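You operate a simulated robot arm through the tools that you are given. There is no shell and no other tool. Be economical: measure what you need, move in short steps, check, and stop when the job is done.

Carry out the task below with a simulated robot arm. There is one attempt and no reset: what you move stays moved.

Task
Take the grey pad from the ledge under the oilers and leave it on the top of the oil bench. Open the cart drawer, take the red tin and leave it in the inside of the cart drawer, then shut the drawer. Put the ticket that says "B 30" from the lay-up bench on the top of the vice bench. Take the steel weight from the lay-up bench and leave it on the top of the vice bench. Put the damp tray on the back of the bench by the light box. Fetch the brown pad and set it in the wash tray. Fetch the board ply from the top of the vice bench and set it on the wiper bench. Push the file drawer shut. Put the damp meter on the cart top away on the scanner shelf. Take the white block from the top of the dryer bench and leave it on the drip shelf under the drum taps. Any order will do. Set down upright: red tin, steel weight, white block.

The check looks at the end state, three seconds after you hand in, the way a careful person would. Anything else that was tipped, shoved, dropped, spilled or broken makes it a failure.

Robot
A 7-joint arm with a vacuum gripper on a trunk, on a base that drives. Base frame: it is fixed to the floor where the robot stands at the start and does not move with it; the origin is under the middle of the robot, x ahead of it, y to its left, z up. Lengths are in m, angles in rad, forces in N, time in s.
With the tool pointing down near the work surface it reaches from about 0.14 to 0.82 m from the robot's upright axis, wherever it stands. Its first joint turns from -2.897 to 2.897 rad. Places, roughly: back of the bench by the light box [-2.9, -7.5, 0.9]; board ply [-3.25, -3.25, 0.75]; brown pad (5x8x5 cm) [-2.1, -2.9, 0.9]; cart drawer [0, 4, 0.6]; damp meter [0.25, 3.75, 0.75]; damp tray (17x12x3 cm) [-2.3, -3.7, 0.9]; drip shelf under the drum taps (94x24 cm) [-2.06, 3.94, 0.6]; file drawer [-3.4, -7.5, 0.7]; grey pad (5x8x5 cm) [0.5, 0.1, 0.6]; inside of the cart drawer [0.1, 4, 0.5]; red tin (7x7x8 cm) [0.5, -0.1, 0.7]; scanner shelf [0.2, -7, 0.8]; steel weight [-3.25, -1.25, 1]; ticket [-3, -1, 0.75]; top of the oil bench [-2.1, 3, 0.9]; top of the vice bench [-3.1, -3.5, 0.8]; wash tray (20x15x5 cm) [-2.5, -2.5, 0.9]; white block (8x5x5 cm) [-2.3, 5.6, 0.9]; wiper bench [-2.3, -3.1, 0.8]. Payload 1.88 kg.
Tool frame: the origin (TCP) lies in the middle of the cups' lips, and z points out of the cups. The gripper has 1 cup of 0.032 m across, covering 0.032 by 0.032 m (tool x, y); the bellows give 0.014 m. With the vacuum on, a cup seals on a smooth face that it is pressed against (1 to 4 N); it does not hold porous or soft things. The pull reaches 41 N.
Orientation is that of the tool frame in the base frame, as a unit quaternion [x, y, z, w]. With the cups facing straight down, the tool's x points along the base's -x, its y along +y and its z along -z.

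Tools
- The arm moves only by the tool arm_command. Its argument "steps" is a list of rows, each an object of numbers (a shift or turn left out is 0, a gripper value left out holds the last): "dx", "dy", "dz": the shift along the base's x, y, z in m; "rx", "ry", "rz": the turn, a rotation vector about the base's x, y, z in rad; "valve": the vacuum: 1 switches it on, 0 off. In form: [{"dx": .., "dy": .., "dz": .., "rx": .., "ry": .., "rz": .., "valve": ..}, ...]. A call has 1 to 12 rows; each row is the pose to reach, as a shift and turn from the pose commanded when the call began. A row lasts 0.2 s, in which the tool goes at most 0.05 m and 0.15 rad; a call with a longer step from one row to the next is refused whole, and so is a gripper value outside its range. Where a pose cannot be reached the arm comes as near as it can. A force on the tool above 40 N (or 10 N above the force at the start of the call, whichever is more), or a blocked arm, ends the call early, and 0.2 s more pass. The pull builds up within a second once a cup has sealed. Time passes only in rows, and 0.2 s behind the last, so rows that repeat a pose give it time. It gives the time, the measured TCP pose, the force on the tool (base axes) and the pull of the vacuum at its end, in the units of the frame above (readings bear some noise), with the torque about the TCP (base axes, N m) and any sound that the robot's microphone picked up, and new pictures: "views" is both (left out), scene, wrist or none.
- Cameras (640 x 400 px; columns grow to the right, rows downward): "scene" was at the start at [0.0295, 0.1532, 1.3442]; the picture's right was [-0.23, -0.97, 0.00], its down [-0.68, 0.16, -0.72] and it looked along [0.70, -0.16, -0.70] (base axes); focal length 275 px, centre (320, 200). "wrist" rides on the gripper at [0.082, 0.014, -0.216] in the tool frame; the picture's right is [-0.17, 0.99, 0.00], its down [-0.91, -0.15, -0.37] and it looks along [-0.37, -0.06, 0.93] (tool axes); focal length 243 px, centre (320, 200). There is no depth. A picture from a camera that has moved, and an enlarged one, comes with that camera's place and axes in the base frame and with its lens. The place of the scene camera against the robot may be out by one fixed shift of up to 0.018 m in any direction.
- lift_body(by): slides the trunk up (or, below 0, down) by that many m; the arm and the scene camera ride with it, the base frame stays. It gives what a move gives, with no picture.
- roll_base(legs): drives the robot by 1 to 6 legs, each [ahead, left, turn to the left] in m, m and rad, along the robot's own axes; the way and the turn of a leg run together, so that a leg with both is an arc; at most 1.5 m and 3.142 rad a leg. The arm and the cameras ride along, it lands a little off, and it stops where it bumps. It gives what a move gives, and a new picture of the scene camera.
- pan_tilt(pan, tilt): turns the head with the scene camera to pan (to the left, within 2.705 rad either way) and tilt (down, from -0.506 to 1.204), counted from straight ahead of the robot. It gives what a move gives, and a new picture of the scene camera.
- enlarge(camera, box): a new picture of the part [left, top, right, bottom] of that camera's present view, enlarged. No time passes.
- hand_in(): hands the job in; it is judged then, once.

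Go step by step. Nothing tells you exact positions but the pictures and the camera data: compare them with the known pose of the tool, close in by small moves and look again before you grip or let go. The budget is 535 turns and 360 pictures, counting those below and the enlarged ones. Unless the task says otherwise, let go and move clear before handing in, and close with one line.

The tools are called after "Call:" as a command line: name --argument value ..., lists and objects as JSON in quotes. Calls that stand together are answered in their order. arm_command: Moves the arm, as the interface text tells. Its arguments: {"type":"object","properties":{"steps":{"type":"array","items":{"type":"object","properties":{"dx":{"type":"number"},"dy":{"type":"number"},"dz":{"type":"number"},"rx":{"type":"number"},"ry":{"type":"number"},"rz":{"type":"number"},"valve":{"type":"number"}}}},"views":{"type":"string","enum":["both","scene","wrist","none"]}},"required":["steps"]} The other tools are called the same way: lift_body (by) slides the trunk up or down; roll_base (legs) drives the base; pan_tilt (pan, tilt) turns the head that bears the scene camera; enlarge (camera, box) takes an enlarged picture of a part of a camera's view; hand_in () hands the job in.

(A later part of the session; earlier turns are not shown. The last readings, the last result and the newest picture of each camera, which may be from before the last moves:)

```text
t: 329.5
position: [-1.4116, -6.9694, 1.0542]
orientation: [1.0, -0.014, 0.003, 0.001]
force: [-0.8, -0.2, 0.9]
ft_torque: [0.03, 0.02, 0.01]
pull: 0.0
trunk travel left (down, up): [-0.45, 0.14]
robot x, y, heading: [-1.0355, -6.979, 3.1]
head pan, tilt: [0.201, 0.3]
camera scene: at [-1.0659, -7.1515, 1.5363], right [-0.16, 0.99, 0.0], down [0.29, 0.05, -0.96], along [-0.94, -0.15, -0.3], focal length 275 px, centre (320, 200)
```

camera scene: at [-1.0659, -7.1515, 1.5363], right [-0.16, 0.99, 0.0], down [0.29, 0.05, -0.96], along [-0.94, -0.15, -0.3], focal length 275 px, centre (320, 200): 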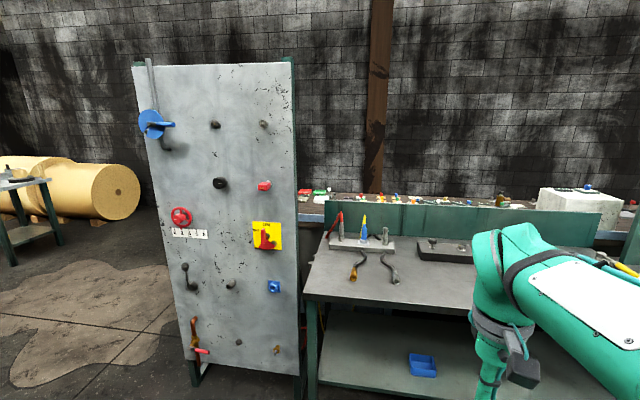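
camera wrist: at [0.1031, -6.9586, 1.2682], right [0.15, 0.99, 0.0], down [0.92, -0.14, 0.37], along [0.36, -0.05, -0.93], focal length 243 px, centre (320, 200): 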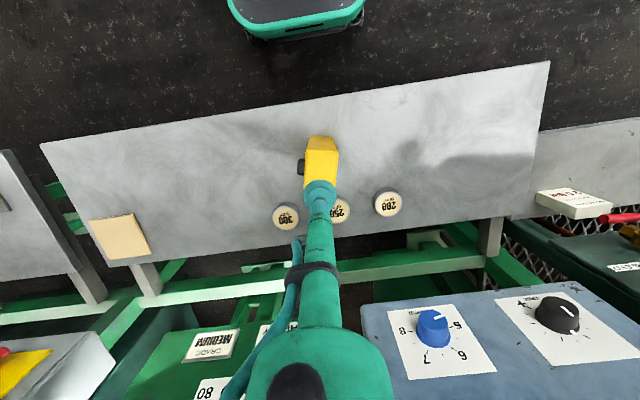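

The light-box bench seems to face the wall, behind the tall panel. I'll go around the south end of the panel and look.

Call:
roll_base --legs '[[0, 0, 0.04], [0, 1.4, 0], [0, 0.5, 0], [0.9, 0, 0]]'

Call:
pan_tilt --pan -0.2 --tilt 0.3

```text
t: 343.7
position: [-2.2587, -8.9373, 1.0546]
orientation: [0.999, 0.032, 0.003, 0.0]
force: [0.4, 0.4, 0.0]
ft_torque: [-0.01, -0.02, 0.0]
pull: 0.1
trunk travel left (down, up): [-0.45, 0.14]
robot x, y, heading: [-1.8838, -8.9084, -3.088]
head pan, tilt: [0.201, 0.3]
camera scene: at [-1.8973, -9.0866, 1.5364], right [-0.25, 0.97, 0.0], down [0.29, 0.07, -0.96], along [-0.93, -0.24, -0.3], focal length 275 px, centre (320, 200)
```

scene: 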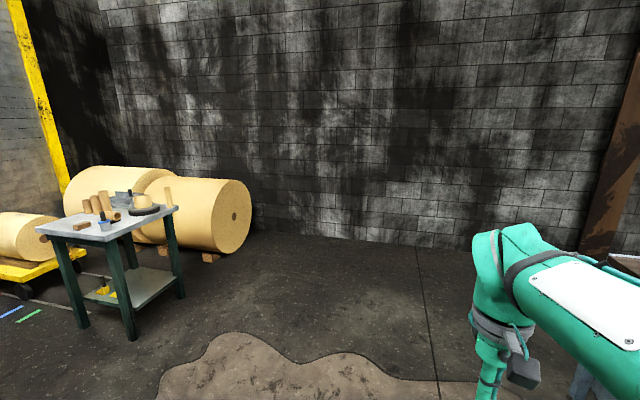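

```text
t: 344.6
position: [-2.2585, -8.9362, 1.0545]
orientation: [1.0, 0.031, 0.003, 0.0]
force: [-0.3, -0.5, 0.9]
ft_torque: [0.01, 0.01, 0.04]
pull: 0.0
trunk travel left (down, up): [-0.45, 0.14]
robot x, y, heading: [-1.8848, -8.913, -3.091]
head pan, tilt: [-0.201, 0.3]
camera scene: at [-1.8992, -9.0495, 1.5364], right [0.15, 0.99, 0.0], down [0.29, -0.04, -0.96], along [-0.94, 0.14, -0.3], focal length 275 px, centre (320, 200)
```

scene: 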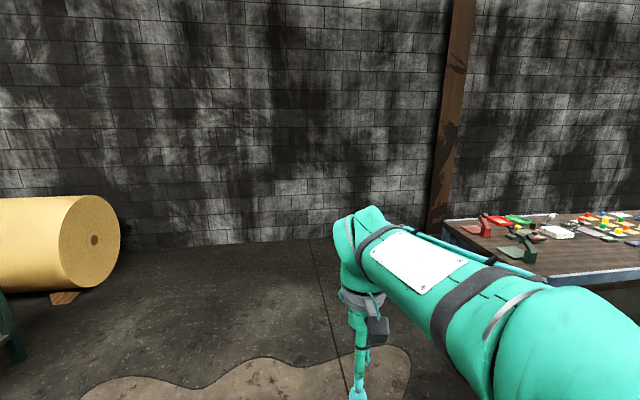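

Call:
roll_base --legs '[[0.9, 0, -0.05]]'

Call:
pan_tilt --pan -1.5 --tilt 0.35

```text
t: 349.4
position: [-3.1612, -8.9447, 1.0549]
orientation: [1.0, 0.008, 0.002, 0.0]
force: [0.1, 0.0, 1.0]
ft_torque: [0.05, -0.01, 0.02]
pull: 0.0
trunk travel left (down, up): [-0.45, 0.14]
robot x, y, heading: [-2.7865, -8.9375, -3.137]
head pan, tilt: [-0.201, 0.3]
camera scene: at [-2.8085, -9.0726, 1.5364], right [0.2, 0.98, 0.0], down [0.29, -0.06, -0.96], along [-0.94, 0.19, -0.3], focal length 275 px, centre (320, 200)
```

scene: 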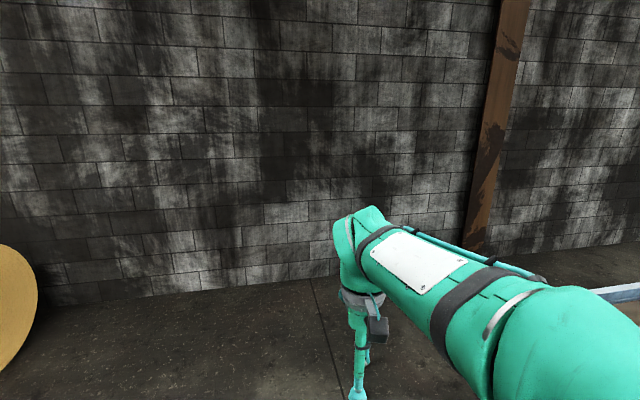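

```text
t: 350.8
position: [-3.1626, -8.9444, 1.054]
orientation: [1.0, 0.009, 0.003, 0.0]
force: [-0.3, 0.3, -0.1]
ft_torque: [-0.02, -0.01, -0.02]
pull: 0.0
trunk travel left (down, up): [-0.45, 0.14]
robot x, y, heading: [-2.7855, -8.9343, -3.136]
head pan, tilt: [-1.499, 0.351]
camera scene: at [-2.7241, -8.998, 1.5317], right [1.0, 0.08, 0.0], down [0.03, -0.34, -0.94], along [-0.07, 0.94, -0.34], focal length 275 px, centre (320, 200)
```

scene: 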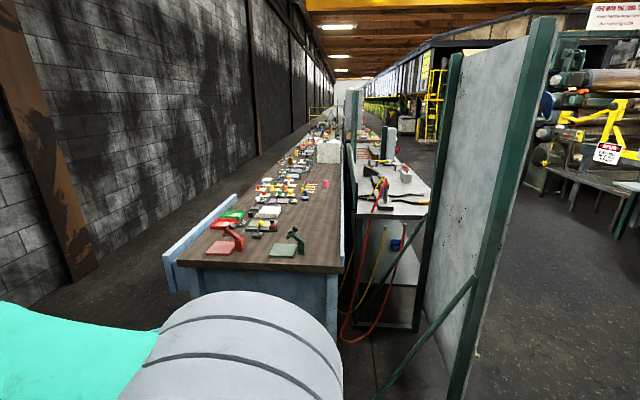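

The bench faces the wall with its file drawer sticking out on the far (−x) side. I zoom in.

Call:
enlarge --camera "scene" --box '[150, 130, 370, 300]'

```text
2.35 times, centred on (260, 215) of scene
camera zoom: at [-2.7241, -8.998, 1.5317], right [1.0, 0.08, 0.0], down [0.03, -0.34, -0.94], along [-0.07, 0.94, -0.34], focal length 647 px, centre (461, 165)
```

zoom: 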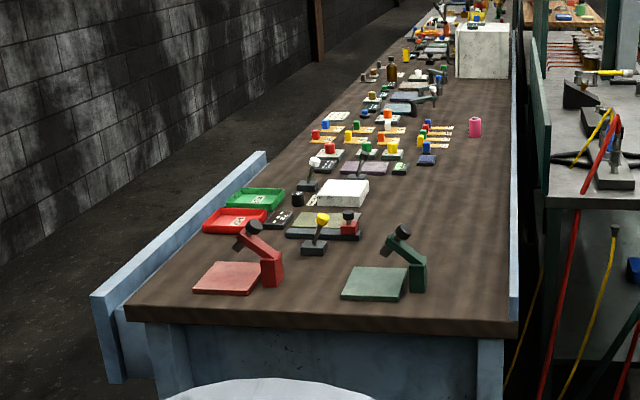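

The free strip at the bench back and the open drawer front (x ≈ -3.53, y -7.93 to -7.06, z 0.65–0.85) are clear now. I move to the wall side, turn to face +x and prepare the tool horizontally.

Call:
roll_base --legs '[[1.1, 0, 0], [0, 0, 3.137]]'

Call:
lift_body --by -0.22

Call:
arm_command --steps '[{"dx": 0.05}, {"dx": 0.1}, {"dx": 0.15}, {"dx": 0.2}, {"dx": 0.25}, {"dx": 0.3}, {"dx": 0.34}, {"dx": 0.34, "ry": -0.14}, {"dx": 0.34, "ry": -0.28}, {"dx": 0.34, "ry": -0.42}, {"dx": 0.34, "ry": -0.56}, {"dx": 0.34, "ry": -0.7}]' --views "none"

```text
t: 364.0
position: [-3.5452, -8.9245, 1.0553]
orientation: [-0.026, 1.0, 0.0, -0.003]
force: [-0.6, -0.4, 0.0]
ft_torque: [0.02, 0.0, 0.0]
pull: 0.2
trunk travel left (down, up): [-0.45, 0.14]
robot x, y, heading: [-3.9152, -8.9423, 0.037]
head pan, tilt: [-1.499, 0.351]
camera scene: at [-3.9658, -8.8693, 1.5317], right [-0.99, -0.11, 0.0], down [-0.04, 0.34, -0.94], along [0.1, -0.93, -0.34], focal length 275 px, centre (320, 200)
```

scene: 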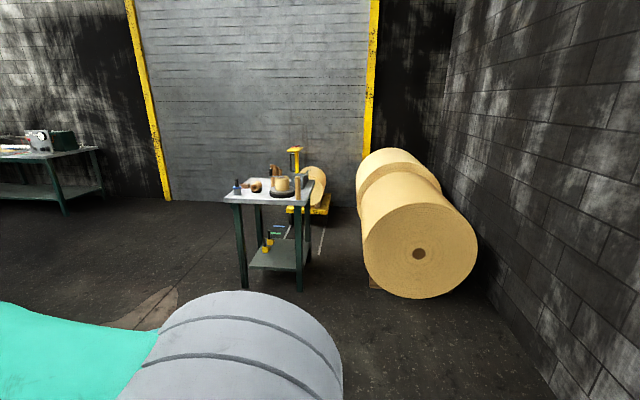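

```text
t: 366.3
position: [-3.5457, -8.923, 0.8337]
orientation: [-0.026, 1.0, 0.0, -0.003]
force: [-0.2, 0.4, -0.1]
ft_torque: [-0.02, 0.01, -0.02]
pull: 0.2
trunk travel left (down, up): [-0.23, 0.36]
robot x, y, heading: [-3.9186, -8.9469, 0.045]
head pan, tilt: [-1.499, 0.351]
```

```text
t: 368.9
position: [-3.2049, -8.924, 0.8334]
orientation: [-0.024, 0.94, -0.01, 0.341]
force: [-0.4, 0.2, 0.1]
ft_torque: [0.0, 0.03, 0.01]
pull: 0.0
trunk travel left (down, up): [-0.23, 0.36]
robot x, y, heading: [-3.9183, -8.9463, 0.043]
head pan, tilt: [-1.499, 0.351]
```

Call:
arm_command --steps '[{"ry": -0.14}, {"ry": -0.28}, {"ry": -0.42}, {"ry": -0.56}, {"ry": -0.7}, {"ry": -0.84, "dz": -0.02}, {"ry": -0.876, "dz": -0.05}, {"ry": -0.876, "dz": -0.085}, {"ry": -0.876, "dz": -0.085}]' --views "none"

Call:
roll_base --legs '[[-0.47, 0, -0.042]]'

Call:
pan_tilt --pan 0.8 --tilt 0.5

```text
t: 370.2
position: [-3.189, -8.9332, 0.7127]
orientation: [-0.02, 0.875, -0.022, 0.484]
force: [0.4, 0.0, -0.6]
ft_torque: [-0.01, -0.16, 0.02]
pull: 0.1
out of reach, approached as far as the arm can: row 5, 6
trunk travel left (down, up): [-0.23, 0.36]
robot x, y, heading: [-3.9195, -8.9492, 0.039]
head pan, tilt: [-1.499, 0.351]
stopped in row 6: the arm was blocked; the commanded pose is now the measured one
```

```text
t: 373.1
position: [-3.6602, -8.9708, 0.7072]
orientation: [-0.001, 0.877, -0.033, 0.479]
force: [-0.8, 0.3, -0.5]
ft_torque: [-0.02, -0.04, 0.02]
pull: 0.1
trunk travel left (down, up): [-0.23, 0.36]
robot x, y, heading: [-4.3897, -8.9561, -0.006]
head pan, tilt: [-1.499, 0.351]
camera scene: at [-4.4236, -8.8729, 1.3124], right [-1.0, -0.06, 0.01], down [-0.03, 0.34, -0.94], along [0.06, -0.94, -0.34], focal length 275 px, centre (320, 200)
```

scene: 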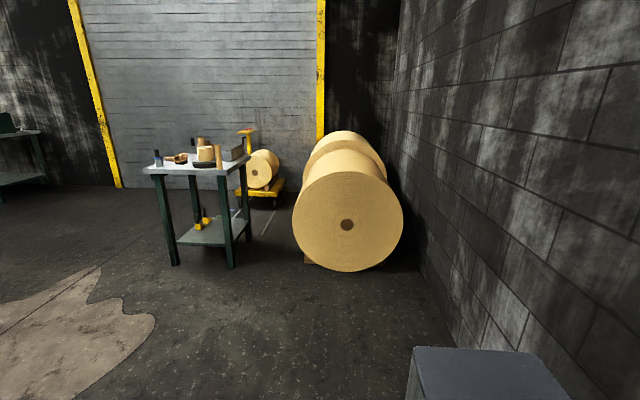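

```text
t: 375.2
position: [-3.6601, -8.9711, 0.706]
orientation: [0.0, 0.877, -0.034, 0.479]
force: [-0.1, -0.2, 0.6]
ft_torque: [0.03, 0.0, 0.01]
pull: 0.0
trunk travel left (down, up): [-0.23, 0.36]
robot x, y, heading: [-4.3909, -8.9551, -0.008]
head pan, tilt: [0.799, 0.499]
camera scene: at [-4.3658, -8.7156, 1.2978], right [0.71, -0.7, 0.0], down [-0.34, -0.34, -0.88], along [0.61, 0.62, -0.48], focal length 275 px, centre (320, 200)
```

scene: 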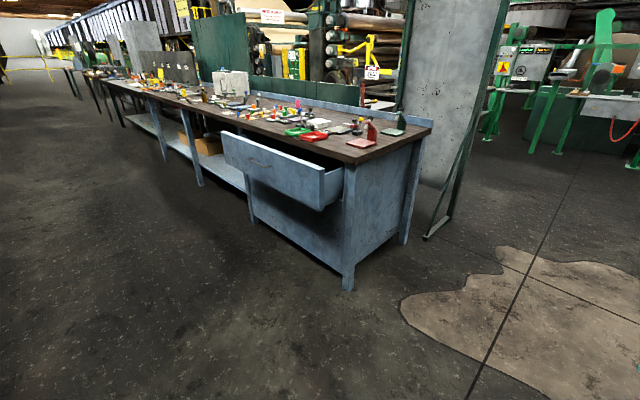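

I lower the trunk more to flatten the forearm, then finish turning the tool horizontal.

Call:
lift_body --by -0.18

Call:
arm_command --steps '[{"dz": 0.04}, {"dz": 0.08}, {"dz": 0.12}, {"dz": 0.16}, {"dz": 0.2, "dy": 0.02}, {"dz": 0.2, "dy": 0.02, "rx": 0.01, "ry": -0.115, "rz": 0.01}, {"dz": 0.2, "dy": 0.02, "rx": 0.02, "ry": -0.23, "rz": 0.02}, {"dz": 0.2, "dy": 0.02, "rx": 0.03, "ry": -0.345, "rz": 0.03}, {"dz": 0.2, "dy": 0.02, "rx": 0.04, "ry": -0.46, "rz": 0.04}, {"dz": 0.2, "dy": 0.02, "rx": 0.049, "ry": -0.571, "rz": 0.049}, {"dz": 0.2, "dy": 0.02, "rx": 0.049, "ry": -0.571, "rz": 0.049}]' --views "none"

```text
t: 377.2
position: [-3.6608, -8.971, 0.5225]
orientation: [0.0, 0.878, -0.033, 0.477]
force: [0.2, -1.1, -0.3]
ft_torque: [-0.02, 0.02, 0.0]
pull: 0.2
trunk travel left (down, up): [-0.05, 0.54]
robot x, y, heading: [-4.3852, -8.9551, -0.008]
head pan, tilt: [0.799, 0.499]
```

```text
t: 379.1
position: [-3.6292, -8.9463, 0.6273]
orientation: [-0.011, 0.84, -0.006, 0.542]
force: [-0.7, 0.0, -1.1]
ft_torque: [0.0, -0.14, -0.01]
pull: 0.0
out of reach, approached as far as the arm can: row 9
trunk travel left (down, up): [-0.05, 0.54]
robot x, y, heading: [-4.3885, -8.9542, -0.009]
head pan, tilt: [0.799, 0.499]
stopped in row 9: the arm was blocked; the commanded pose is now the measured one
```

Call:
arm_command --steps '[{"dx": 0.04}, {"dx": 0.08}, {"dx": 0.12}, {"dx": 0.12, "dz": 0.03}, {"dx": 0.12, "dz": 0.06, "ry": -0.1, "rx": 0.005}, {"dx": 0.12, "dz": 0.08, "ry": -0.2, "rx": 0.01}, {"dx": 0.12, "dz": 0.1, "ry": -0.3, "rx": 0.015}, {"dx": 0.12, "dz": 0.1, "ry": -0.4245, "rx": 0.024}, {"dx": 0.12, "dz": 0.1, "ry": -0.4245, "rx": 0.024}]' --views "scene"

```text
t: 381.1
position: [-3.5158, -8.9416, 0.7337]
orientation: [-0.005, 0.703, 0.002, 0.711]
force: [0.4, 0.6, 0.4]
ft_torque: [-0.02, 0.0, -0.01]
pull: 0.0
trunk travel left (down, up): [-0.05, 0.54]
robot x, y, heading: [-4.3909, -8.9539, -0.01]
head pan, tilt: [0.799, 0.499]
camera scene: at [-4.374, -8.7161, 1.118], right [0.71, -0.7, 0.0], down [-0.34, -0.34, -0.88], along [0.62, 0.62, -0.48], focal length 275 px, centre (320, 200)
```

scene: 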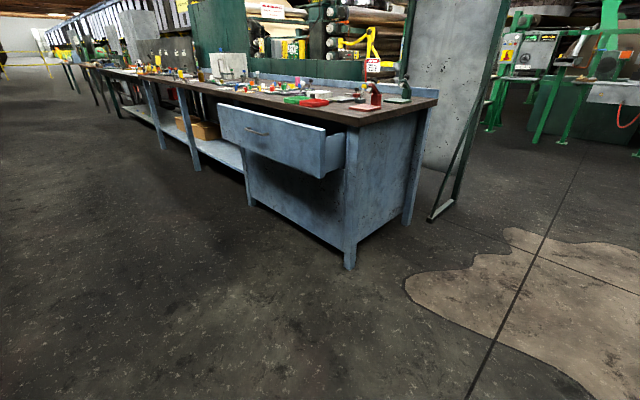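

The tool is horizontal at z ≈ 0.73. I back a little, slide in front of the drawer.

Call:
roll_base --legs '[[-0.16, 0, 0.01], [0, 1.32, 0]]'

Call:
arm_command --steps '[{"dx": 0}]' --views "wrist"

```text
t: 388.8
position: [-3.699, -7.587, 0.733]
orientation: [-0.017, 0.703, 0.014, 0.711]
force: [0.4, -0.2, 0.6]
ft_torque: [0.05, 0.0, -0.01]
pull: 0.0
trunk travel left (down, up): [-0.05, 0.54]
robot x, y, heading: [-4.5727, -7.6232, 0.025]
head pan, tilt: [0.799, 0.499]
camera scene: at [-4.5641, -7.3885, 1.118], right [0.73, -0.68, 0.0], down [-0.33, -0.35, -0.88], along [0.6, 0.64, -0.48], focal length 275 px, centre (320, 200)
```

scene: 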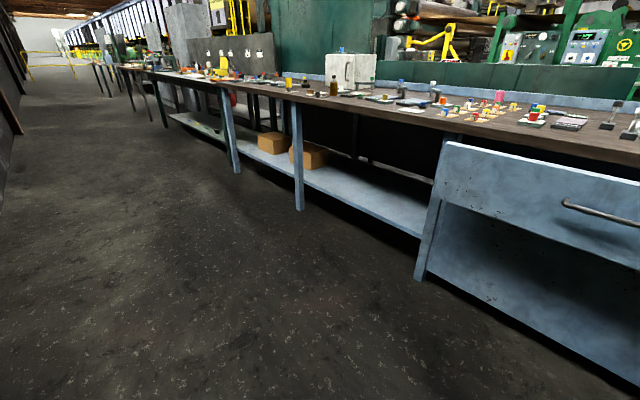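

```text
t: 389.2
position: [-3.7005, -7.5875, 0.7348]
orientation: [-0.016, 0.704, 0.013, 0.71]
force: [0.2, -1.0, 0.4]
ft_torque: [0.02, 0.02, 0.02]
pull: 0.1
trunk travel left (down, up): [-0.05, 0.54]
robot x, y, heading: [-4.5713, -7.624, 0.023]
head pan, tilt: [0.799, 0.499]
camera wrist: at [-3.9145, -7.5847, 0.6494], right [-0.04, 0.99, 0.16], down [-0.38, -0.17, 0.91], along [0.93, -0.02, 0.38], focal length 243 px, centre (320, 200)
```

wrist: 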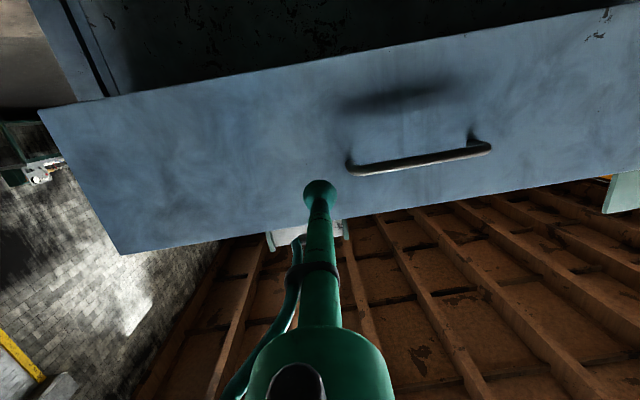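

Call:
arm_command --steps '[{"dy": -0.03}, {"dy": -0.05}, {"dy": -0.05}]' --views "none"

Call:
roll_base --legs '[[0.12, 0, -0.02], [0.08, 0, 0], [0.08, 0, 0]]'

```text
t: 390.0
position: [-3.6995, -7.6386, 0.7328]
orientation: [-0.017, 0.703, 0.014, 0.711]
force: [-0.4, 0.1, 0.3]
ft_torque: [-0.01, 0.03, -0.02]
pull: 0.0
trunk travel left (down, up): [-0.05, 0.54]
robot x, y, heading: [-4.573, -7.6286, 0.024]
head pan, tilt: [0.799, 0.499]
```

```text
t: 392.7
position: [-3.42, -7.6506, 0.7332]
orientation: [-0.011, 0.704, 0.009, 0.71]
force: [-14.3, 0.4, 0.8]
ft_torque: [-0.13, -0.01, -0.03]
pull: 0.0
trunk travel left (down, up): [-0.05, 0.54]
robot x, y, heading: [-4.2933, -7.6211, 0.006]
head pan, tilt: [0.799, 0.499]
stopped in leg 3: the force on the tool passed its limit (the readings are from after the stop); the commanded pose is now the measured one
camera scene: at [-4.2808, -7.386, 1.118], right [0.72, -0.69, 0.0], down [-0.33, -0.35, -0.88], along [0.61, 0.63, -0.48], focal length 275 px, centre (320, 200)
```

scene: 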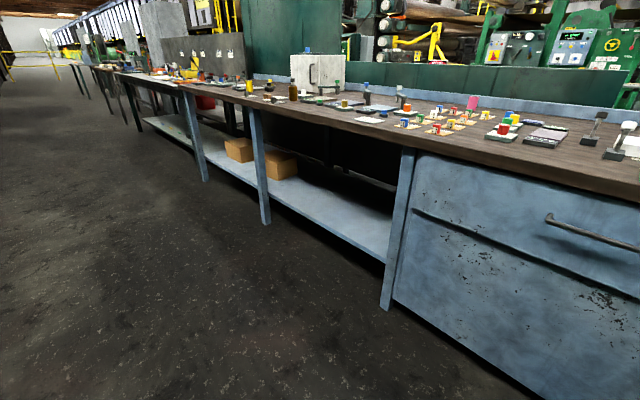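

It looks shut; I push a little with the arm to confirm it is at its stop.

Call:
arm_command --steps '[{"dx": 0.01}, {"dx": 0.02}, {"dx": 0.03}, {"dx": 0.04}]' --views "scene"

Call:
pan_tilt --pan 0.2 --tilt 0.7

```text
t: 393.0
position: [-3.42, -7.6498, 0.7336]
orientation: [-0.01, 0.703, 0.007, 0.711]
force: [-32.0, 0.8, 1.7]
ft_torque: [-0.04, 0.12, -0.08]
pull: 0.0
trunk travel left (down, up): [-0.05, 0.54]
robot x, y, heading: [-4.2943, -7.6247, 0.004]
head pan, tilt: [0.799, 0.499]
stopped in row 1: the force on the tool passed its limit (the readings are from after the stop); the commanded pose is now the measured one
camera scene: at [-4.2828, -7.3859, 1.118], right [0.72, -0.69, 0.0], down [-0.33, -0.35, -0.88], along [0.61, 0.63, -0.48], focal length 275 px, centre (320, 200)
```

scene: 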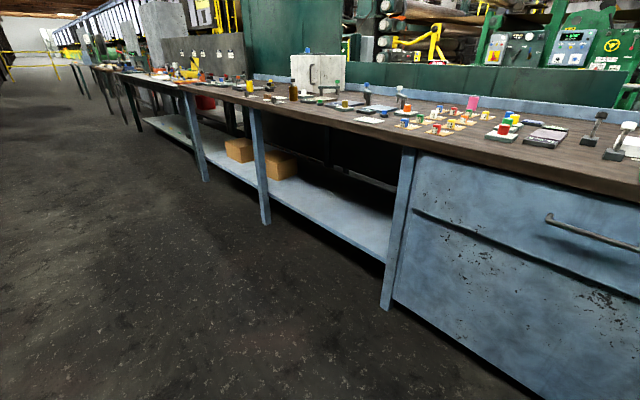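

```text
t: 394.0
position: [-3.4195, -7.6502, 0.7337]
orientation: [-0.01, 0.704, 0.008, 0.71]
force: [-46.0, 0.9, 2.2]
ft_torque: [0.03, 0.14, -0.07]
pull: 0.0
trunk travel left (down, up): [-0.05, 0.54]
robot x, y, heading: [-4.2895, -7.6241, -0.001]
head pan, tilt: [0.201, 0.7]
camera scene: at [-4.2628, -7.434, 1.1004], right [0.21, -0.98, 0.0], down [-0.63, -0.13, -0.77], along [0.75, 0.16, -0.64], focal length 275 px, centre (320, 200)
```

scene: 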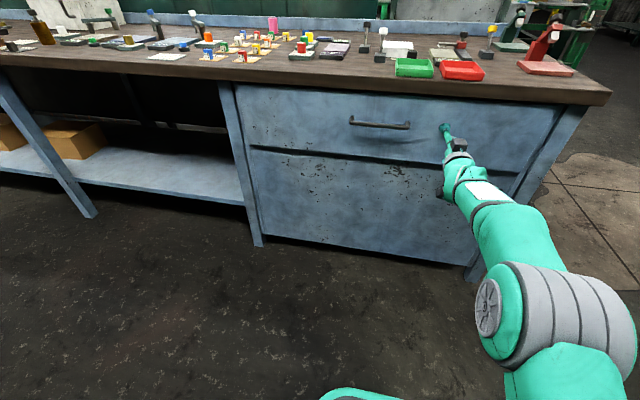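

The file drawer is shut. I back off, raise the trunk, turn the tool down and drive north in the wall-side aisle.

Call:
roll_base --legs '[[-0.2, 0, 0]]'

Call:
lift_body --by 0.4

Call:
arm_command --steps '[{"dx": -0.02, "ry": 0.143}, {"dx": -0.04, "ry": 0.286}, {"dx": -0.06, "ry": 0.429}, {"dx": -0.08, "ry": 0.572}, {"dx": -0.11, "ry": 0.715}, {"dx": -0.14, "ry": 0.858}, {"dx": -0.17, "ry": 1.001}, {"dx": -0.2, "ry": 1.144}, {"dx": -0.25, "ry": 1.287}, {"dx": -0.3, "ry": 1.43}, {"dx": -0.34, "ry": 1.561}, {"dx": -0.38, "ry": 1.561}]' --views "none"

```text
t: 395.6
position: [-3.6148, -7.6557, 0.7322]
orientation: [-0.009, 0.704, 0.006, 0.71]
force: [0.2, 1.1, -0.3]
ft_torque: [0.0, 0.01, -0.02]
pull: 0.1
trunk travel left (down, up): [-0.05, 0.54]
robot x, y, heading: [-4.4898, -7.6233, 0.003]
head pan, tilt: [0.201, 0.7]
camera scene: at [-4.455, -7.4349, 1.1003], right [0.2, -0.98, 0.0], down [-0.63, -0.13, -0.76], along [0.75, 0.15, -0.64], focal length 275 px, centre (320, 200)
```

scene: 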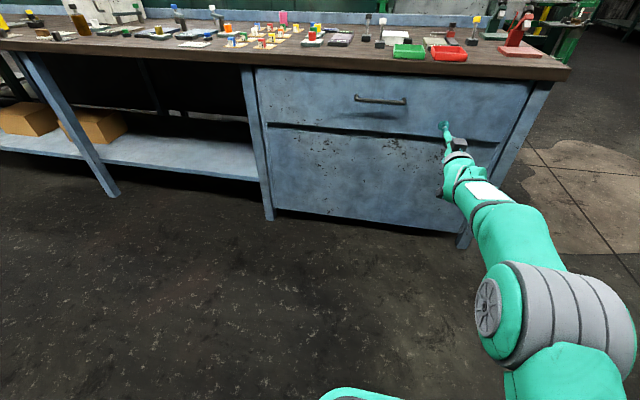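

```text
t: 399.4
position: [-3.6138, -7.6563, 1.1315]
orientation: [-0.009, 0.705, 0.007, 0.709]
force: [-0.6, -0.5, 0.0]
ft_torque: [0.0, 0.01, -0.02]
pull: 0.0
trunk travel left (down, up): [-0.45, 0.14]
robot x, y, heading: [-4.4911, -7.6232, 0.001]
head pan, tilt: [0.201, 0.7]
```

```text
t: 402.1
position: [-4.0224, -7.7686, 1.0471]
orientation: [-0.041, 0.996, 0.035, 0.065]
force: [-0.3, -0.2, 0.5]
ft_torque: [-0.05, 0.01, -0.02]
pull: 0.1
out of reach, approached as far as the arm can: row 3, 4, 5, 6, 7, 8, 9, 10, 11, 12
trunk travel left (down, up): [-0.45, 0.14]
robot x, y, heading: [-4.4862, -7.6237, -0.003]
head pan, tilt: [0.201, 0.7]
```

Call:
arm_command --steps '[{"dz": -0.04}, {"dz": -0.08}, {"dz": -0.12, "dx": -0.02}, {"dz": -0.12, "dx": -0.04}]' --views "none"

```text
t: 403.1
position: [-4.0634, -7.774, 0.9218]
orientation: [-0.042, 0.996, 0.036, 0.066]
force: [0.2, -1.1, 0.5]
ft_torque: [0.02, 0.05, -0.01]
pull: 0.1
trunk travel left (down, up): [-0.45, 0.14]
robot x, y, heading: [-4.4873, -7.6238, 0.001]
head pan, tilt: [0.201, 0.7]
```

Call:
arm_command --steps '[{"dy": 0.04, "rx": -0.036, "ry": 0.066, "rz": -0.042}, {"dy": 0.08, "rx": -0.072, "ry": 0.132, "rz": -0.084}, {"dy": 0.12, "rx": -0.072, "ry": 0.132, "rz": -0.084}, {"dy": 0.15, "rx": -0.072, "ry": 0.132, "rz": -0.084}, {"dy": 0.15, "rx": -0.072, "ry": 0.132, "rz": -0.084}]' --views "none"

Call:
roll_base --legs '[[0.3, 0, 0], [0, 0, 1.571], [1.4, 0, 0]]'

Call:
pan_tilt --pan -0.6 --tilt 0.35

```text
t: 404.2
position: [-4.0838, -7.7078, 0.882]
orientation: [-0.021, 0.999, 0.029, 0.02]
force: [0.3, 0.2, -0.7]
ft_torque: [0.01, 0.01, 0.02]
pull: 0.1
out of reach, approached as far as the arm can: row 2, 3, 4, 5
trunk travel left (down, up): [-0.45, 0.14]
robot x, y, heading: [-4.4888, -7.6217, -0.002]
head pan, tilt: [0.201, 0.7]
```

```text
t: 416.7
position: [-4.0572, -5.8289, 0.8831]
orientation: [-0.706, 0.707, 0.036, -0.006]
force: [-0.2, 0.8, -0.1]
ft_torque: [-0.01, -0.01, 0.04]
pull: 0.0
trunk travel left (down, up): [-0.45, 0.14]
robot x, y, heading: [-4.1585, -6.2281, 1.531]
head pan, tilt: [0.201, 0.7]
camera scene: at [-4.3278, -6.1902, 1.5003], right [0.99, 0.16, 0.0], down [0.1, -0.64, -0.76], along [-0.12, 0.76, -0.64], focal length 275 px, centre (320, 200)
```

scene: 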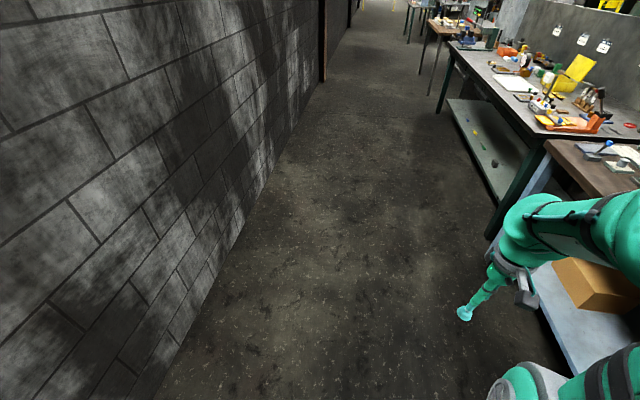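

```text
t: 417.8
position: [-4.0562, -5.8287, 0.8832]
orientation: [-0.706, 0.707, 0.034, -0.006]
force: [-0.7, 0.2, -0.4]
ft_torque: [0.01, 0.01, -0.02]
pull: 0.1
trunk travel left (down, up): [-0.45, 0.14]
robot x, y, heading: [-4.1598, -6.2282, 1.532]
head pan, tilt: [-0.6, 0.351]
camera scene: at [-4.2586, -6.1993, 1.5316], right [0.8, -0.6, 0.0], down [-0.21, -0.28, -0.94], along [0.56, 0.75, -0.34], focal length 275 px, centre (320, 200)
```

scene: 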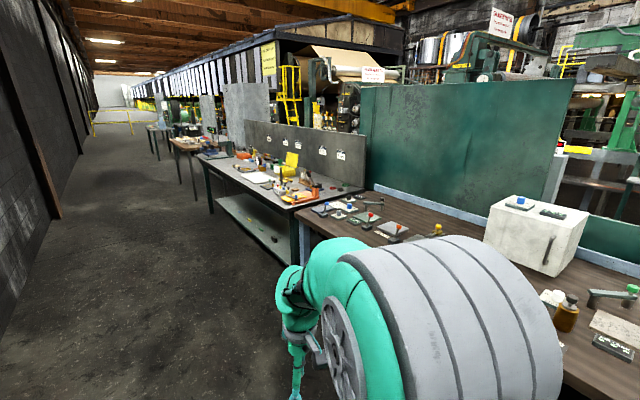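

The arm got into an awkward elbow pose. I bring the tool back to straight down in front of the robot.

Call:
arm_command --steps '[{"dx": -0.02, "dy": 0.04}, {"dx": -0.04, "dy": 0.08}, {"dx": -0.06, "dy": 0.12, "rx": -0.02, "ry": -0.028, "rz": -0.02}, {"dx": -0.085, "dy": 0.15, "rx": -0.041, "ry": -0.056, "rz": -0.039}, {"dx": -0.085, "dy": 0.15, "dz": 0.04, "rx": -0.041, "ry": -0.056, "rz": -0.039}, {"dx": -0.085, "dy": 0.15, "dz": 0.07, "rx": -0.041, "ry": -0.056, "rz": -0.039}, {"dx": -0.085, "dy": 0.15, "dz": 0.07, "rx": -0.041, "ry": -0.056, "rz": -0.039}]' --views "scene"

```text
t: 419.4
position: [-4.0548, -5.715, 0.8734]
orientation: [0.716, -0.696, -0.056, 0.004]
force: [-0.4, 0.4, 0.2]
ft_torque: [-0.02, -0.01, 0.01]
pull: 0.1
out of reach, approached as far as the arm can: row 1, 2, 3, 4, 5, 6, 7
trunk travel left (down, up): [-0.45, 0.14]
robot x, y, heading: [-4.1543, -6.2302, 1.528]
head pan, tilt: [-0.6, 0.351]
camera scene: at [-4.2586, -6.1994, 1.5317], right [0.8, -0.6, 0.0], down [-0.21, -0.28, -0.94], along [0.56, 0.75, -0.34], focal length 275 px, centre (320, 200)
```

scene: 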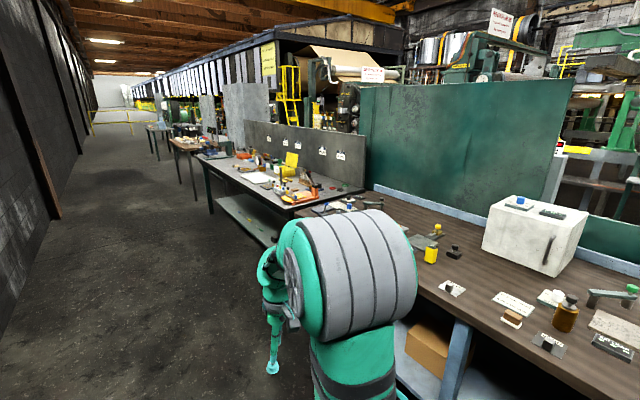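

Call:
arm_command --steps '[{"dy": 0.045}, {"dy": 0.09}, {"dy": 0.135}, {"dy": 0.18}, {"dy": 0.225, "dz": -0.02}, {"dy": 0.26, "dz": -0.04}, {"dy": 0.28, "dz": -0.06}, {"dy": 0.28, "dz": -0.06}]' --views "scene"

```text
t: 421.2
position: [-4.0311, -5.5115, 0.7876]
orientation: [0.726, -0.682, -0.082, -0.001]
force: [0.6, -0.4, 0.2]
ft_torque: [0.07, 0.0, -0.02]
pull: 0.0
out of reach, approached as far as the arm can: row 1, 2, 3, 4, 5, 6, 7, 8
trunk travel left (down, up): [-0.45, 0.14]
robot x, y, heading: [-4.1594, -6.233, 1.526]
head pan, tilt: [-0.6, 0.351]
camera scene: at [-4.2586, -6.2011, 1.5318], right [0.8, -0.6, 0.0], down [-0.21, -0.27, -0.94], along [0.56, 0.75, -0.34], focal length 275 px, centre (320, 200)
```

scene: 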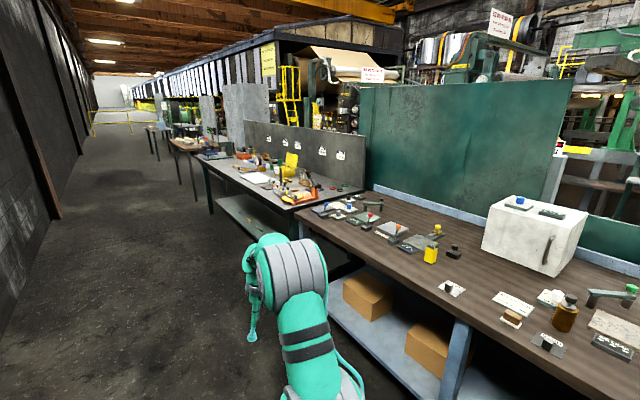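

Call:
arm_command --steps '[{"rz": 0.12}, {"rz": 0.24}, {"rz": 0.36}, {"rz": 0.36, "rx": -0.05, "ry": -0.05}, {"rz": 0.36, "rx": -0.1, "ry": -0.1}, {"rz": 0.36, "rx": -0.1, "ry": -0.1}]' --views "none"

```text
t: 422.6
position: [-4.0311, -5.5147, 0.7863]
orientation: [0.839, -0.543, -0.011, 0.018]
force: [0.6, 0.0, -0.1]
ft_torque: [0.03, -0.04, 0.02]
pull: 0.0
trunk travel left (down, up): [-0.45, 0.14]
robot x, y, heading: [-4.1598, -6.2323, 1.532]
head pan, tilt: [-0.6, 0.351]
```

Call:
arm_command --steps '[{"rx": 0.018, "ry": -0.038, "dy": -0.04, "dx": -0.01, "dz": 0.03}, {"rx": 0.018, "ry": -0.038, "dy": -0.08, "dx": -0.03, "dz": 0.05}, {"rx": 0.018, "ry": -0.038, "dy": -0.12, "dx": -0.05, "dz": 0.07}, {"rx": 0.018, "ry": -0.038, "dy": -0.16, "dx": -0.07, "dz": 0.09}, {"rx": 0.018, "ry": -0.038, "dy": -0.2, "dx": -0.09, "dz": 0.11}, {"rx": 0.018, "ry": -0.038, "dy": -0.24, "dx": -0.1, "dz": 0.13}, {"rx": 0.018, "ry": -0.038, "dy": -0.24, "dx": -0.1, "dz": 0.16}, {"rx": 0.018, "ry": -0.038, "dy": -0.24, "dx": -0.1, "dz": 0.16}]' --views "scene"

```text
refused: row 1 steps farther than a row can; nothing moved
```

Call:
arm_command --steps '[{"rx": 0.018, "ry": -0.038, "dy": -0.03, "dx": -0.01, "dz": 0.03}, {"rx": 0.018, "ry": -0.038, "dy": -0.06, "dx": -0.03, "dz": 0.05}, {"rx": 0.018, "ry": -0.038, "dy": -0.1, "dx": -0.05, "dz": 0.07}, {"rx": 0.018, "ry": -0.038, "dy": -0.14, "dx": -0.07, "dz": 0.09}, {"rx": 0.018, "ry": -0.038, "dy": -0.18, "dx": -0.09, "dz": 0.11}, {"rx": 0.018, "ry": -0.038, "dy": -0.22, "dx": -0.1, "dz": 0.13}, {"rx": 0.018, "ry": -0.038, "dy": -0.24, "dx": -0.1, "dz": 0.16}, {"rx": 0.018, "ry": -0.038, "dy": -0.24, "dx": -0.1, "dz": 0.16}]' --views "scene"

```text
t: 424.4
position: [-4.126, -5.7544, 0.9488]
orientation: [0.839, -0.545, 0.001, -0.001]
force: [-0.9, -0.4, -0.7]
ft_torque: [0.04, -0.01, 0.0]
pull: 0.0
trunk travel left (down, up): [-0.45, 0.14]
robot x, y, heading: [-4.1596, -6.2288, 1.529]
head pan, tilt: [-0.6, 0.351]
camera scene: at [-4.2586, -6.1997, 1.5317], right [0.8, -0.6, 0.0], down [-0.21, -0.28, -0.94], along [0.56, 0.75, -0.34], focal length 275 px, centre (320, 200)
```

scene: 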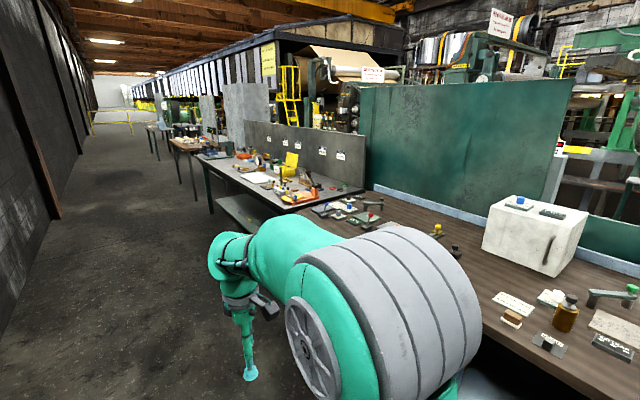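

Call:
arm_command --steps '[{"rz": -0.12}, {"rz": -0.24}, {"rz": -0.36}, {"rz": -0.4}, {"rz": -0.4}]' --views "wrist"

```text
t: 425.6
position: [-4.055, -5.7827, 0.9134]
orientation: [0.734, -0.678, -0.035, 0.004]
force: [-0.1, -0.1, 0.1]
ft_torque: [0.02, 0.04, -0.01]
pull: 0.1
out of reach, approached as far as the arm can: row 1, 2, 3, 4, 5
trunk travel left (down, up): [-0.45, 0.14]
robot x, y, heading: [-4.159, -6.2304, 1.535]
head pan, tilt: [-0.6, 0.351]
camera wrist: at [-4.0498, -5.876, 1.1258], right [-0.99, 0.09, 0.06], down [0.1, 0.91, 0.41], along [-0.02, 0.41, -0.91], focal length 243 px, centre (320, 200)
```

wrist: 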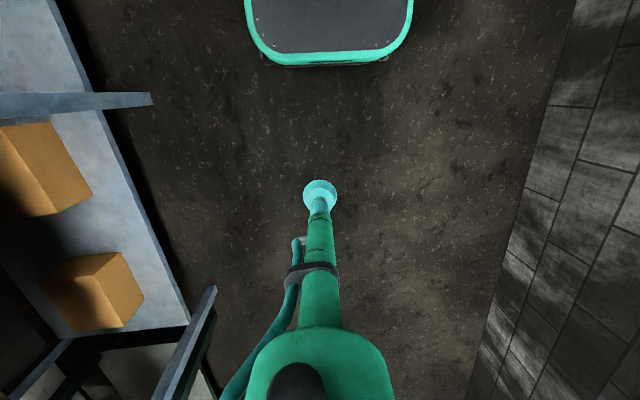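

Call:
arm_command --steps '[{"rz": 0.13}, {"rz": 0.26}, {"rz": 0.39, "rx": -0.04, "ry": -0.04}, {"rz": 0.52, "rx": -0.05, "ry": -0.045}, {"rz": 0.6, "rx": -0.05, "ry": -0.045, "dx": -0.04, "dz": 0.02}, {"rz": 0.6, "rx": -0.05, "ry": -0.045, "dx": -0.07, "dz": 0.04}, {"rz": 0.6, "rx": -0.05, "ry": -0.045, "dx": -0.07, "dz": 0.04}]' --views "none"

```text
t: 427.2
position: [-4.1249, -5.7801, 0.9549]
orientation: [0.903, -0.43, 0.001, 0.017]
force: [-0.3, -0.4, 0.2]
ft_torque: [0.02, -0.02, 0.01]
pull: 0.1
trunk travel left (down, up): [-0.45, 0.14]
robot x, y, heading: [-4.1558, -6.2261, 1.532]
head pan, tilt: [-0.6, 0.351]
```

The tool is straight down again (yawed a bit, harmless). I drive north and look at the vice bench.

Call:
roll_base --legs '[[1.4, 0, 0.035], [1.2, 0, 0]]'

Call:
pan_tilt --pan -1.3 --tilt 0.5

```text
t: 440.1
position: [-3.983, -3.1335, 0.9553]
orientation: [0.897, -0.441, 0.001, 0.017]
force: [-0.1, 0.0, -0.3]
ft_torque: [0.01, -0.03, 0.01]
pull: 0.1
trunk travel left (down, up): [-0.45, 0.14]
robot x, y, heading: [-4.0253, -3.5795, 1.512]
head pan, tilt: [-0.6, 0.351]
camera scene: at [-4.1271, -3.5477, 1.5317], right [0.79, -0.62, 0.0], down [-0.21, -0.27, -0.94], along [0.58, 0.74, -0.34], focal length 275 px, centre (320, 200)
```

scene: 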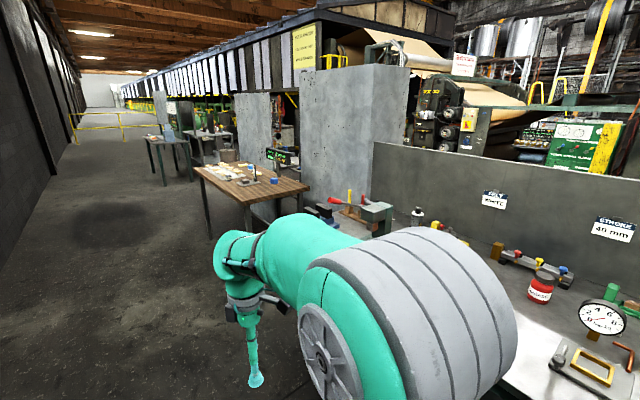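

```text
t: 441.2
position: [-3.9826, -3.1333, 0.9548]
orientation: [0.897, -0.442, 0.0, 0.017]
force: [-0.1, 0.0, 0.6]
ft_torque: [-0.02, 0.04, -0.01]
pull: 0.1
trunk travel left (down, up): [-0.45, 0.14]
robot x, y, heading: [-4.0296, -3.5789, 1.511]
head pan, tilt: [-1.3, 0.499]
camera scene: at [-4.0954, -3.6022, 1.518], right [0.21, -0.98, 0.0], down [-0.47, -0.1, -0.88], along [0.86, 0.18, -0.48], focal length 275 px, centre (320, 200)
```

scene: 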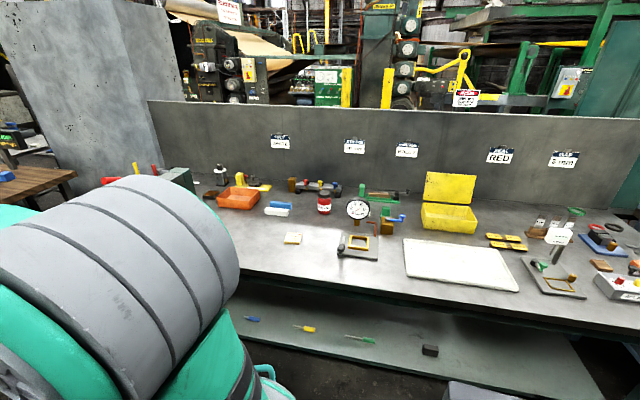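

Call:
enlarge --camera "scene" --box '[180, 150, 440, 310]'

Call:
enlarge --camera "scene" --box '[400, 150, 640, 310]'

```text
2.46 times, centred on (310, 230) of scene
camera zoom: at [-4.0954, -3.6022, 1.518], right [0.21, -0.98, 0.0], down [-0.47, -0.1, -0.88], along [0.86, 0.18, -0.48], focal length 677 px, centre (345, 126)
```

zoom: 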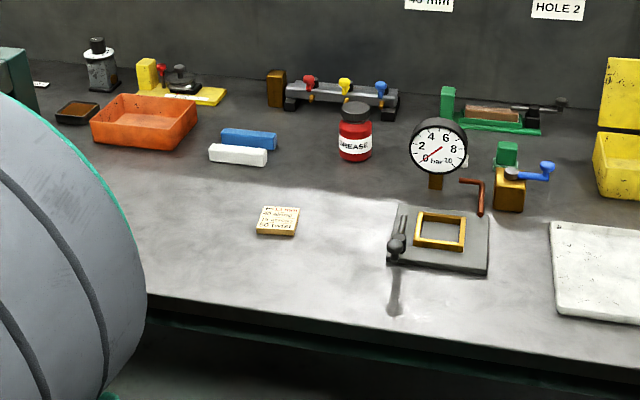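

```text
2.50 times, centred on (520, 230) of scene
camera zoom: at [-4.0954, -3.6022, 1.518], right [0.21, -0.98, 0.0], down [-0.47, -0.1, -0.88], along [0.86, 0.18, -0.48], focal length 687 px, centre (-180, 125)
```

zoom: 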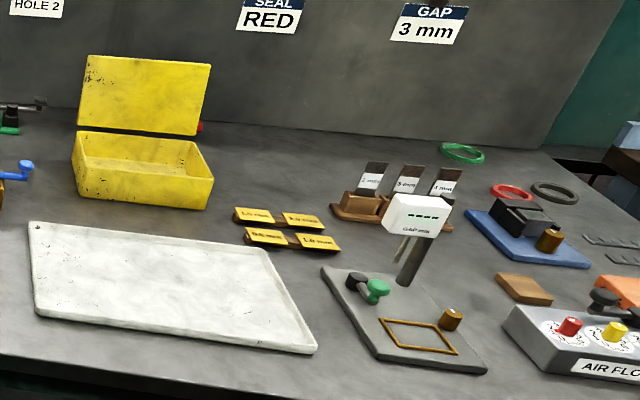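

Call:
enlarge --camera "scene" --box '[270, 220, 320, 255]'

Call:
pan_tilt --pan -0.5 --tilt 0.5

```text
11.43 times, centred on (295, 238) of scene
camera zoom: at [-4.0954, -3.6022, 1.518], right [0.21, -0.98, 0.0], down [-0.47, -0.1, -0.88], along [0.86, 0.18, -0.48], focal length 3142 px, centre (606, -229)
```

zoom: 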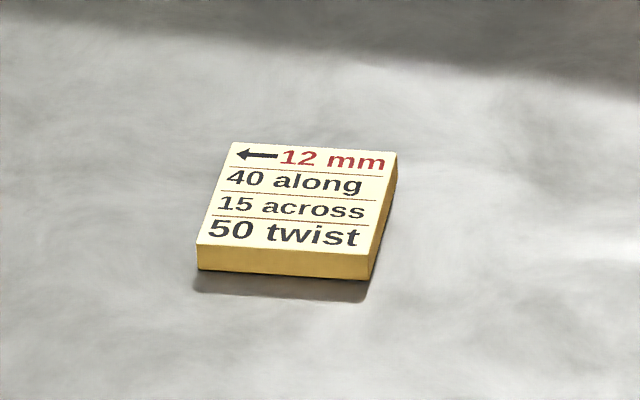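

```text
t: 442.3
position: [-3.9817, -3.1336, 0.9557]
orientation: [0.897, -0.442, 0.001, 0.017]
force: [-0.1, -0.8, -0.4]
ft_torque: [0.03, 0.01, 0.02]
pull: 0.1
trunk travel left (down, up): [-0.45, 0.14]
robot x, y, heading: [-4.0271, -3.5819, 1.505]
head pan, tilt: [-0.499, 0.499]
camera scene: at [-4.1358, -3.5441, 1.518], right [0.85, -0.53, 0.0], down [-0.26, -0.4, -0.88], along [0.47, 0.74, -0.48], focal length 275 px, centre (320, 200)
```

scene: 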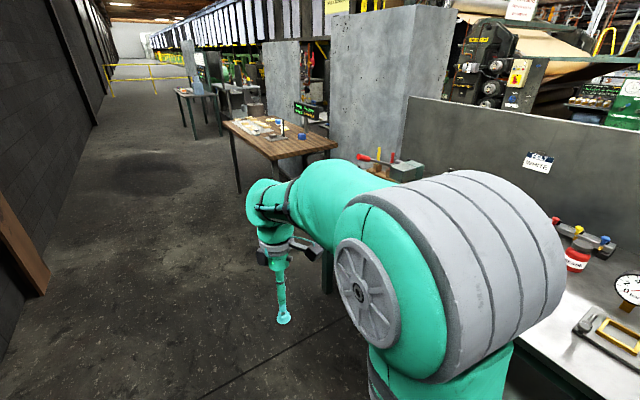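

The labelled square tile near (-3.17, -3.28) is probably the board ply; the vice is at the bench's north end. Next I go to the lay-up bench (wooden table).

Call:
roll_base --legs '[[1.4, 0, 0.06], [0.6, 0, 0]]'

Call:
pan_tilt --pan -1.2 --tilt 0.6

```text
t: 452.3
position: [-3.8414, -1.1464, 0.9558]
orientation: [0.895, -0.446, 0.001, 0.017]
force: [-0.4, 0.3, 0.4]
ft_torque: [0.04, 0.01, 0.0]
pull: 0.0
trunk travel left (down, up): [-0.45, 0.14]
robot x, y, heading: [-3.8914, -1.5893, 1.499]
head pan, tilt: [-0.499, 0.499]
camera scene: at [-3.9982, -1.5557, 1.518], right [0.84, -0.54, 0.0], down [-0.26, -0.4, -0.88], along [0.48, 0.74, -0.48], focal length 275 px, centre (320, 200)
```

scene: 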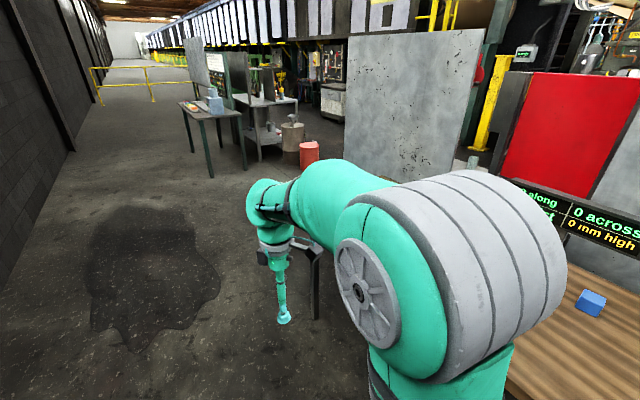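

```text
t: 453.3
position: [-3.8403, -1.1463, 0.955]
orientation: [0.895, -0.445, 0.001, 0.017]
force: [-0.2, 0.1, -0.2]
ft_torque: [0.01, 0.01, 0.0]
pull: 0.0
trunk travel left (down, up): [-0.45, 0.14]
robot x, y, heading: [-3.8889, -1.5926, 1.493]
head pan, tilt: [-1.201, 0.6]
camera scene: at [-3.9631, -1.6063, 1.5089], right [0.29, -0.96, 0.0], down [-0.54, -0.17, -0.83], along [0.79, 0.24, -0.56], focal length 275 px, centre (320, 200)
```

scene: 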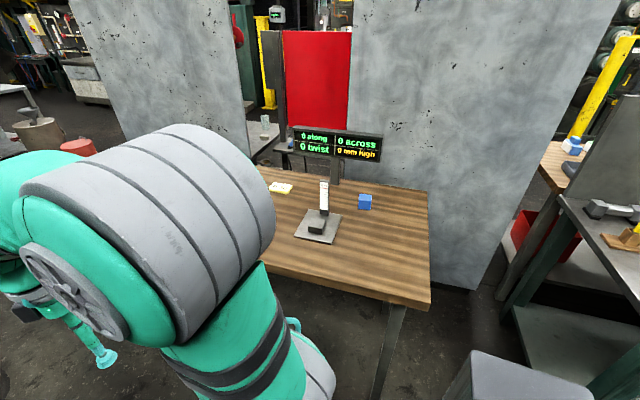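

Call:
roll_base --legs '[[0, 0, -1.495], [0, 0.3, 0]]'

Call:
pan_tilt --pan 0.1 --tilt 0.6

Call:
enlarge --camera "scene" --box '[160, 120, 480, 320]'

```text
t: 459.0
position: [-3.4399, -1.3119, 0.9555]
orientation: [-0.351, 0.936, 0.012, -0.013]
force: [0.9, 0.0, 0.8]
ft_torque: [0.0, 0.0, 0.0]
pull: 0.0
trunk travel left (down, up): [-0.45, 0.14]
robot x, y, heading: [-3.891, -1.2943, 0.003]
head pan, tilt: [-1.201, 0.6]
camera scene: at [-3.9072, -1.2061, 1.5089], right [-0.93, -0.36, 0.0], down [-0.2, 0.53, -0.83], along [0.3, -0.77, -0.56], focal length 275 px, centre (320, 200)
```

scene: 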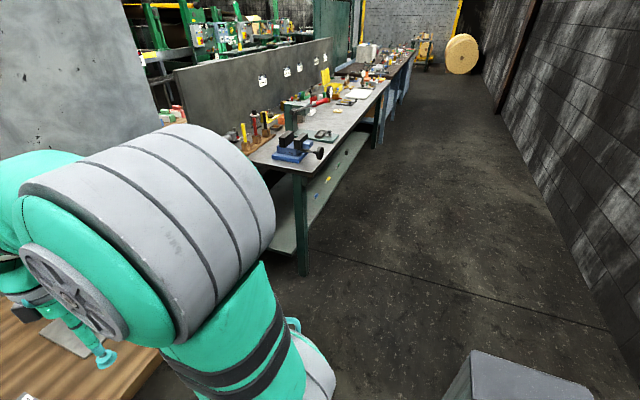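

```text
t: 460.5
position: [-3.4404, -1.3103, 0.9547]
orientation: [-0.352, 0.936, 0.011, -0.013]
force: [0.3, 0.7, 1.1]
ft_torque: [0.01, 0.01, -0.01]
pull: 0.0
trunk travel left (down, up): [-0.45, 0.14]
robot x, y, heading: [-3.8911, -1.2977, 0.0]
head pan, tilt: [0.099, 0.6]
camera scene: at [-3.8511, -1.1149, 1.5089], right [0.1, -1.0, 0.0], down [-0.56, -0.06, -0.83], along [0.82, 0.08, -0.56], focal length 275 px, centre (320, 200)
```

scene: 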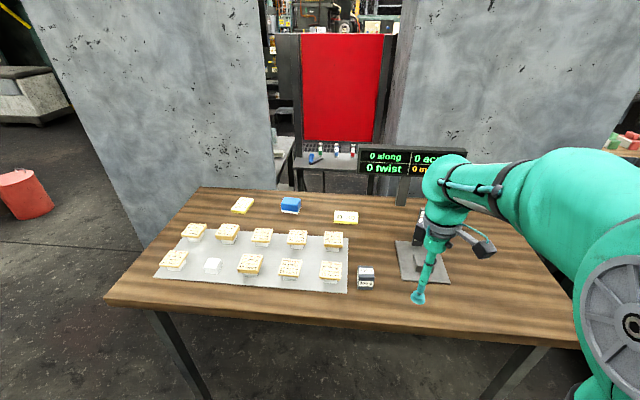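

```text
2.00 times, centred on (320, 220) of scene
camera zoom: at [-3.8511, -1.1149, 1.5089], right [0.1, -1.0, 0.0], down [-0.56, -0.06, -0.83], along [0.82, 0.08, -0.56], focal length 550 px, centre (320, 160)
```

zoom: 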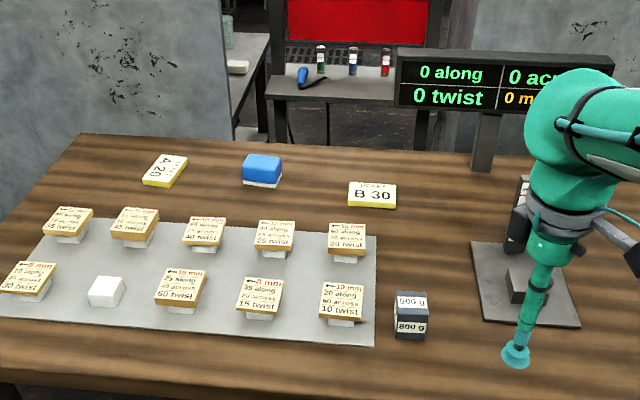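

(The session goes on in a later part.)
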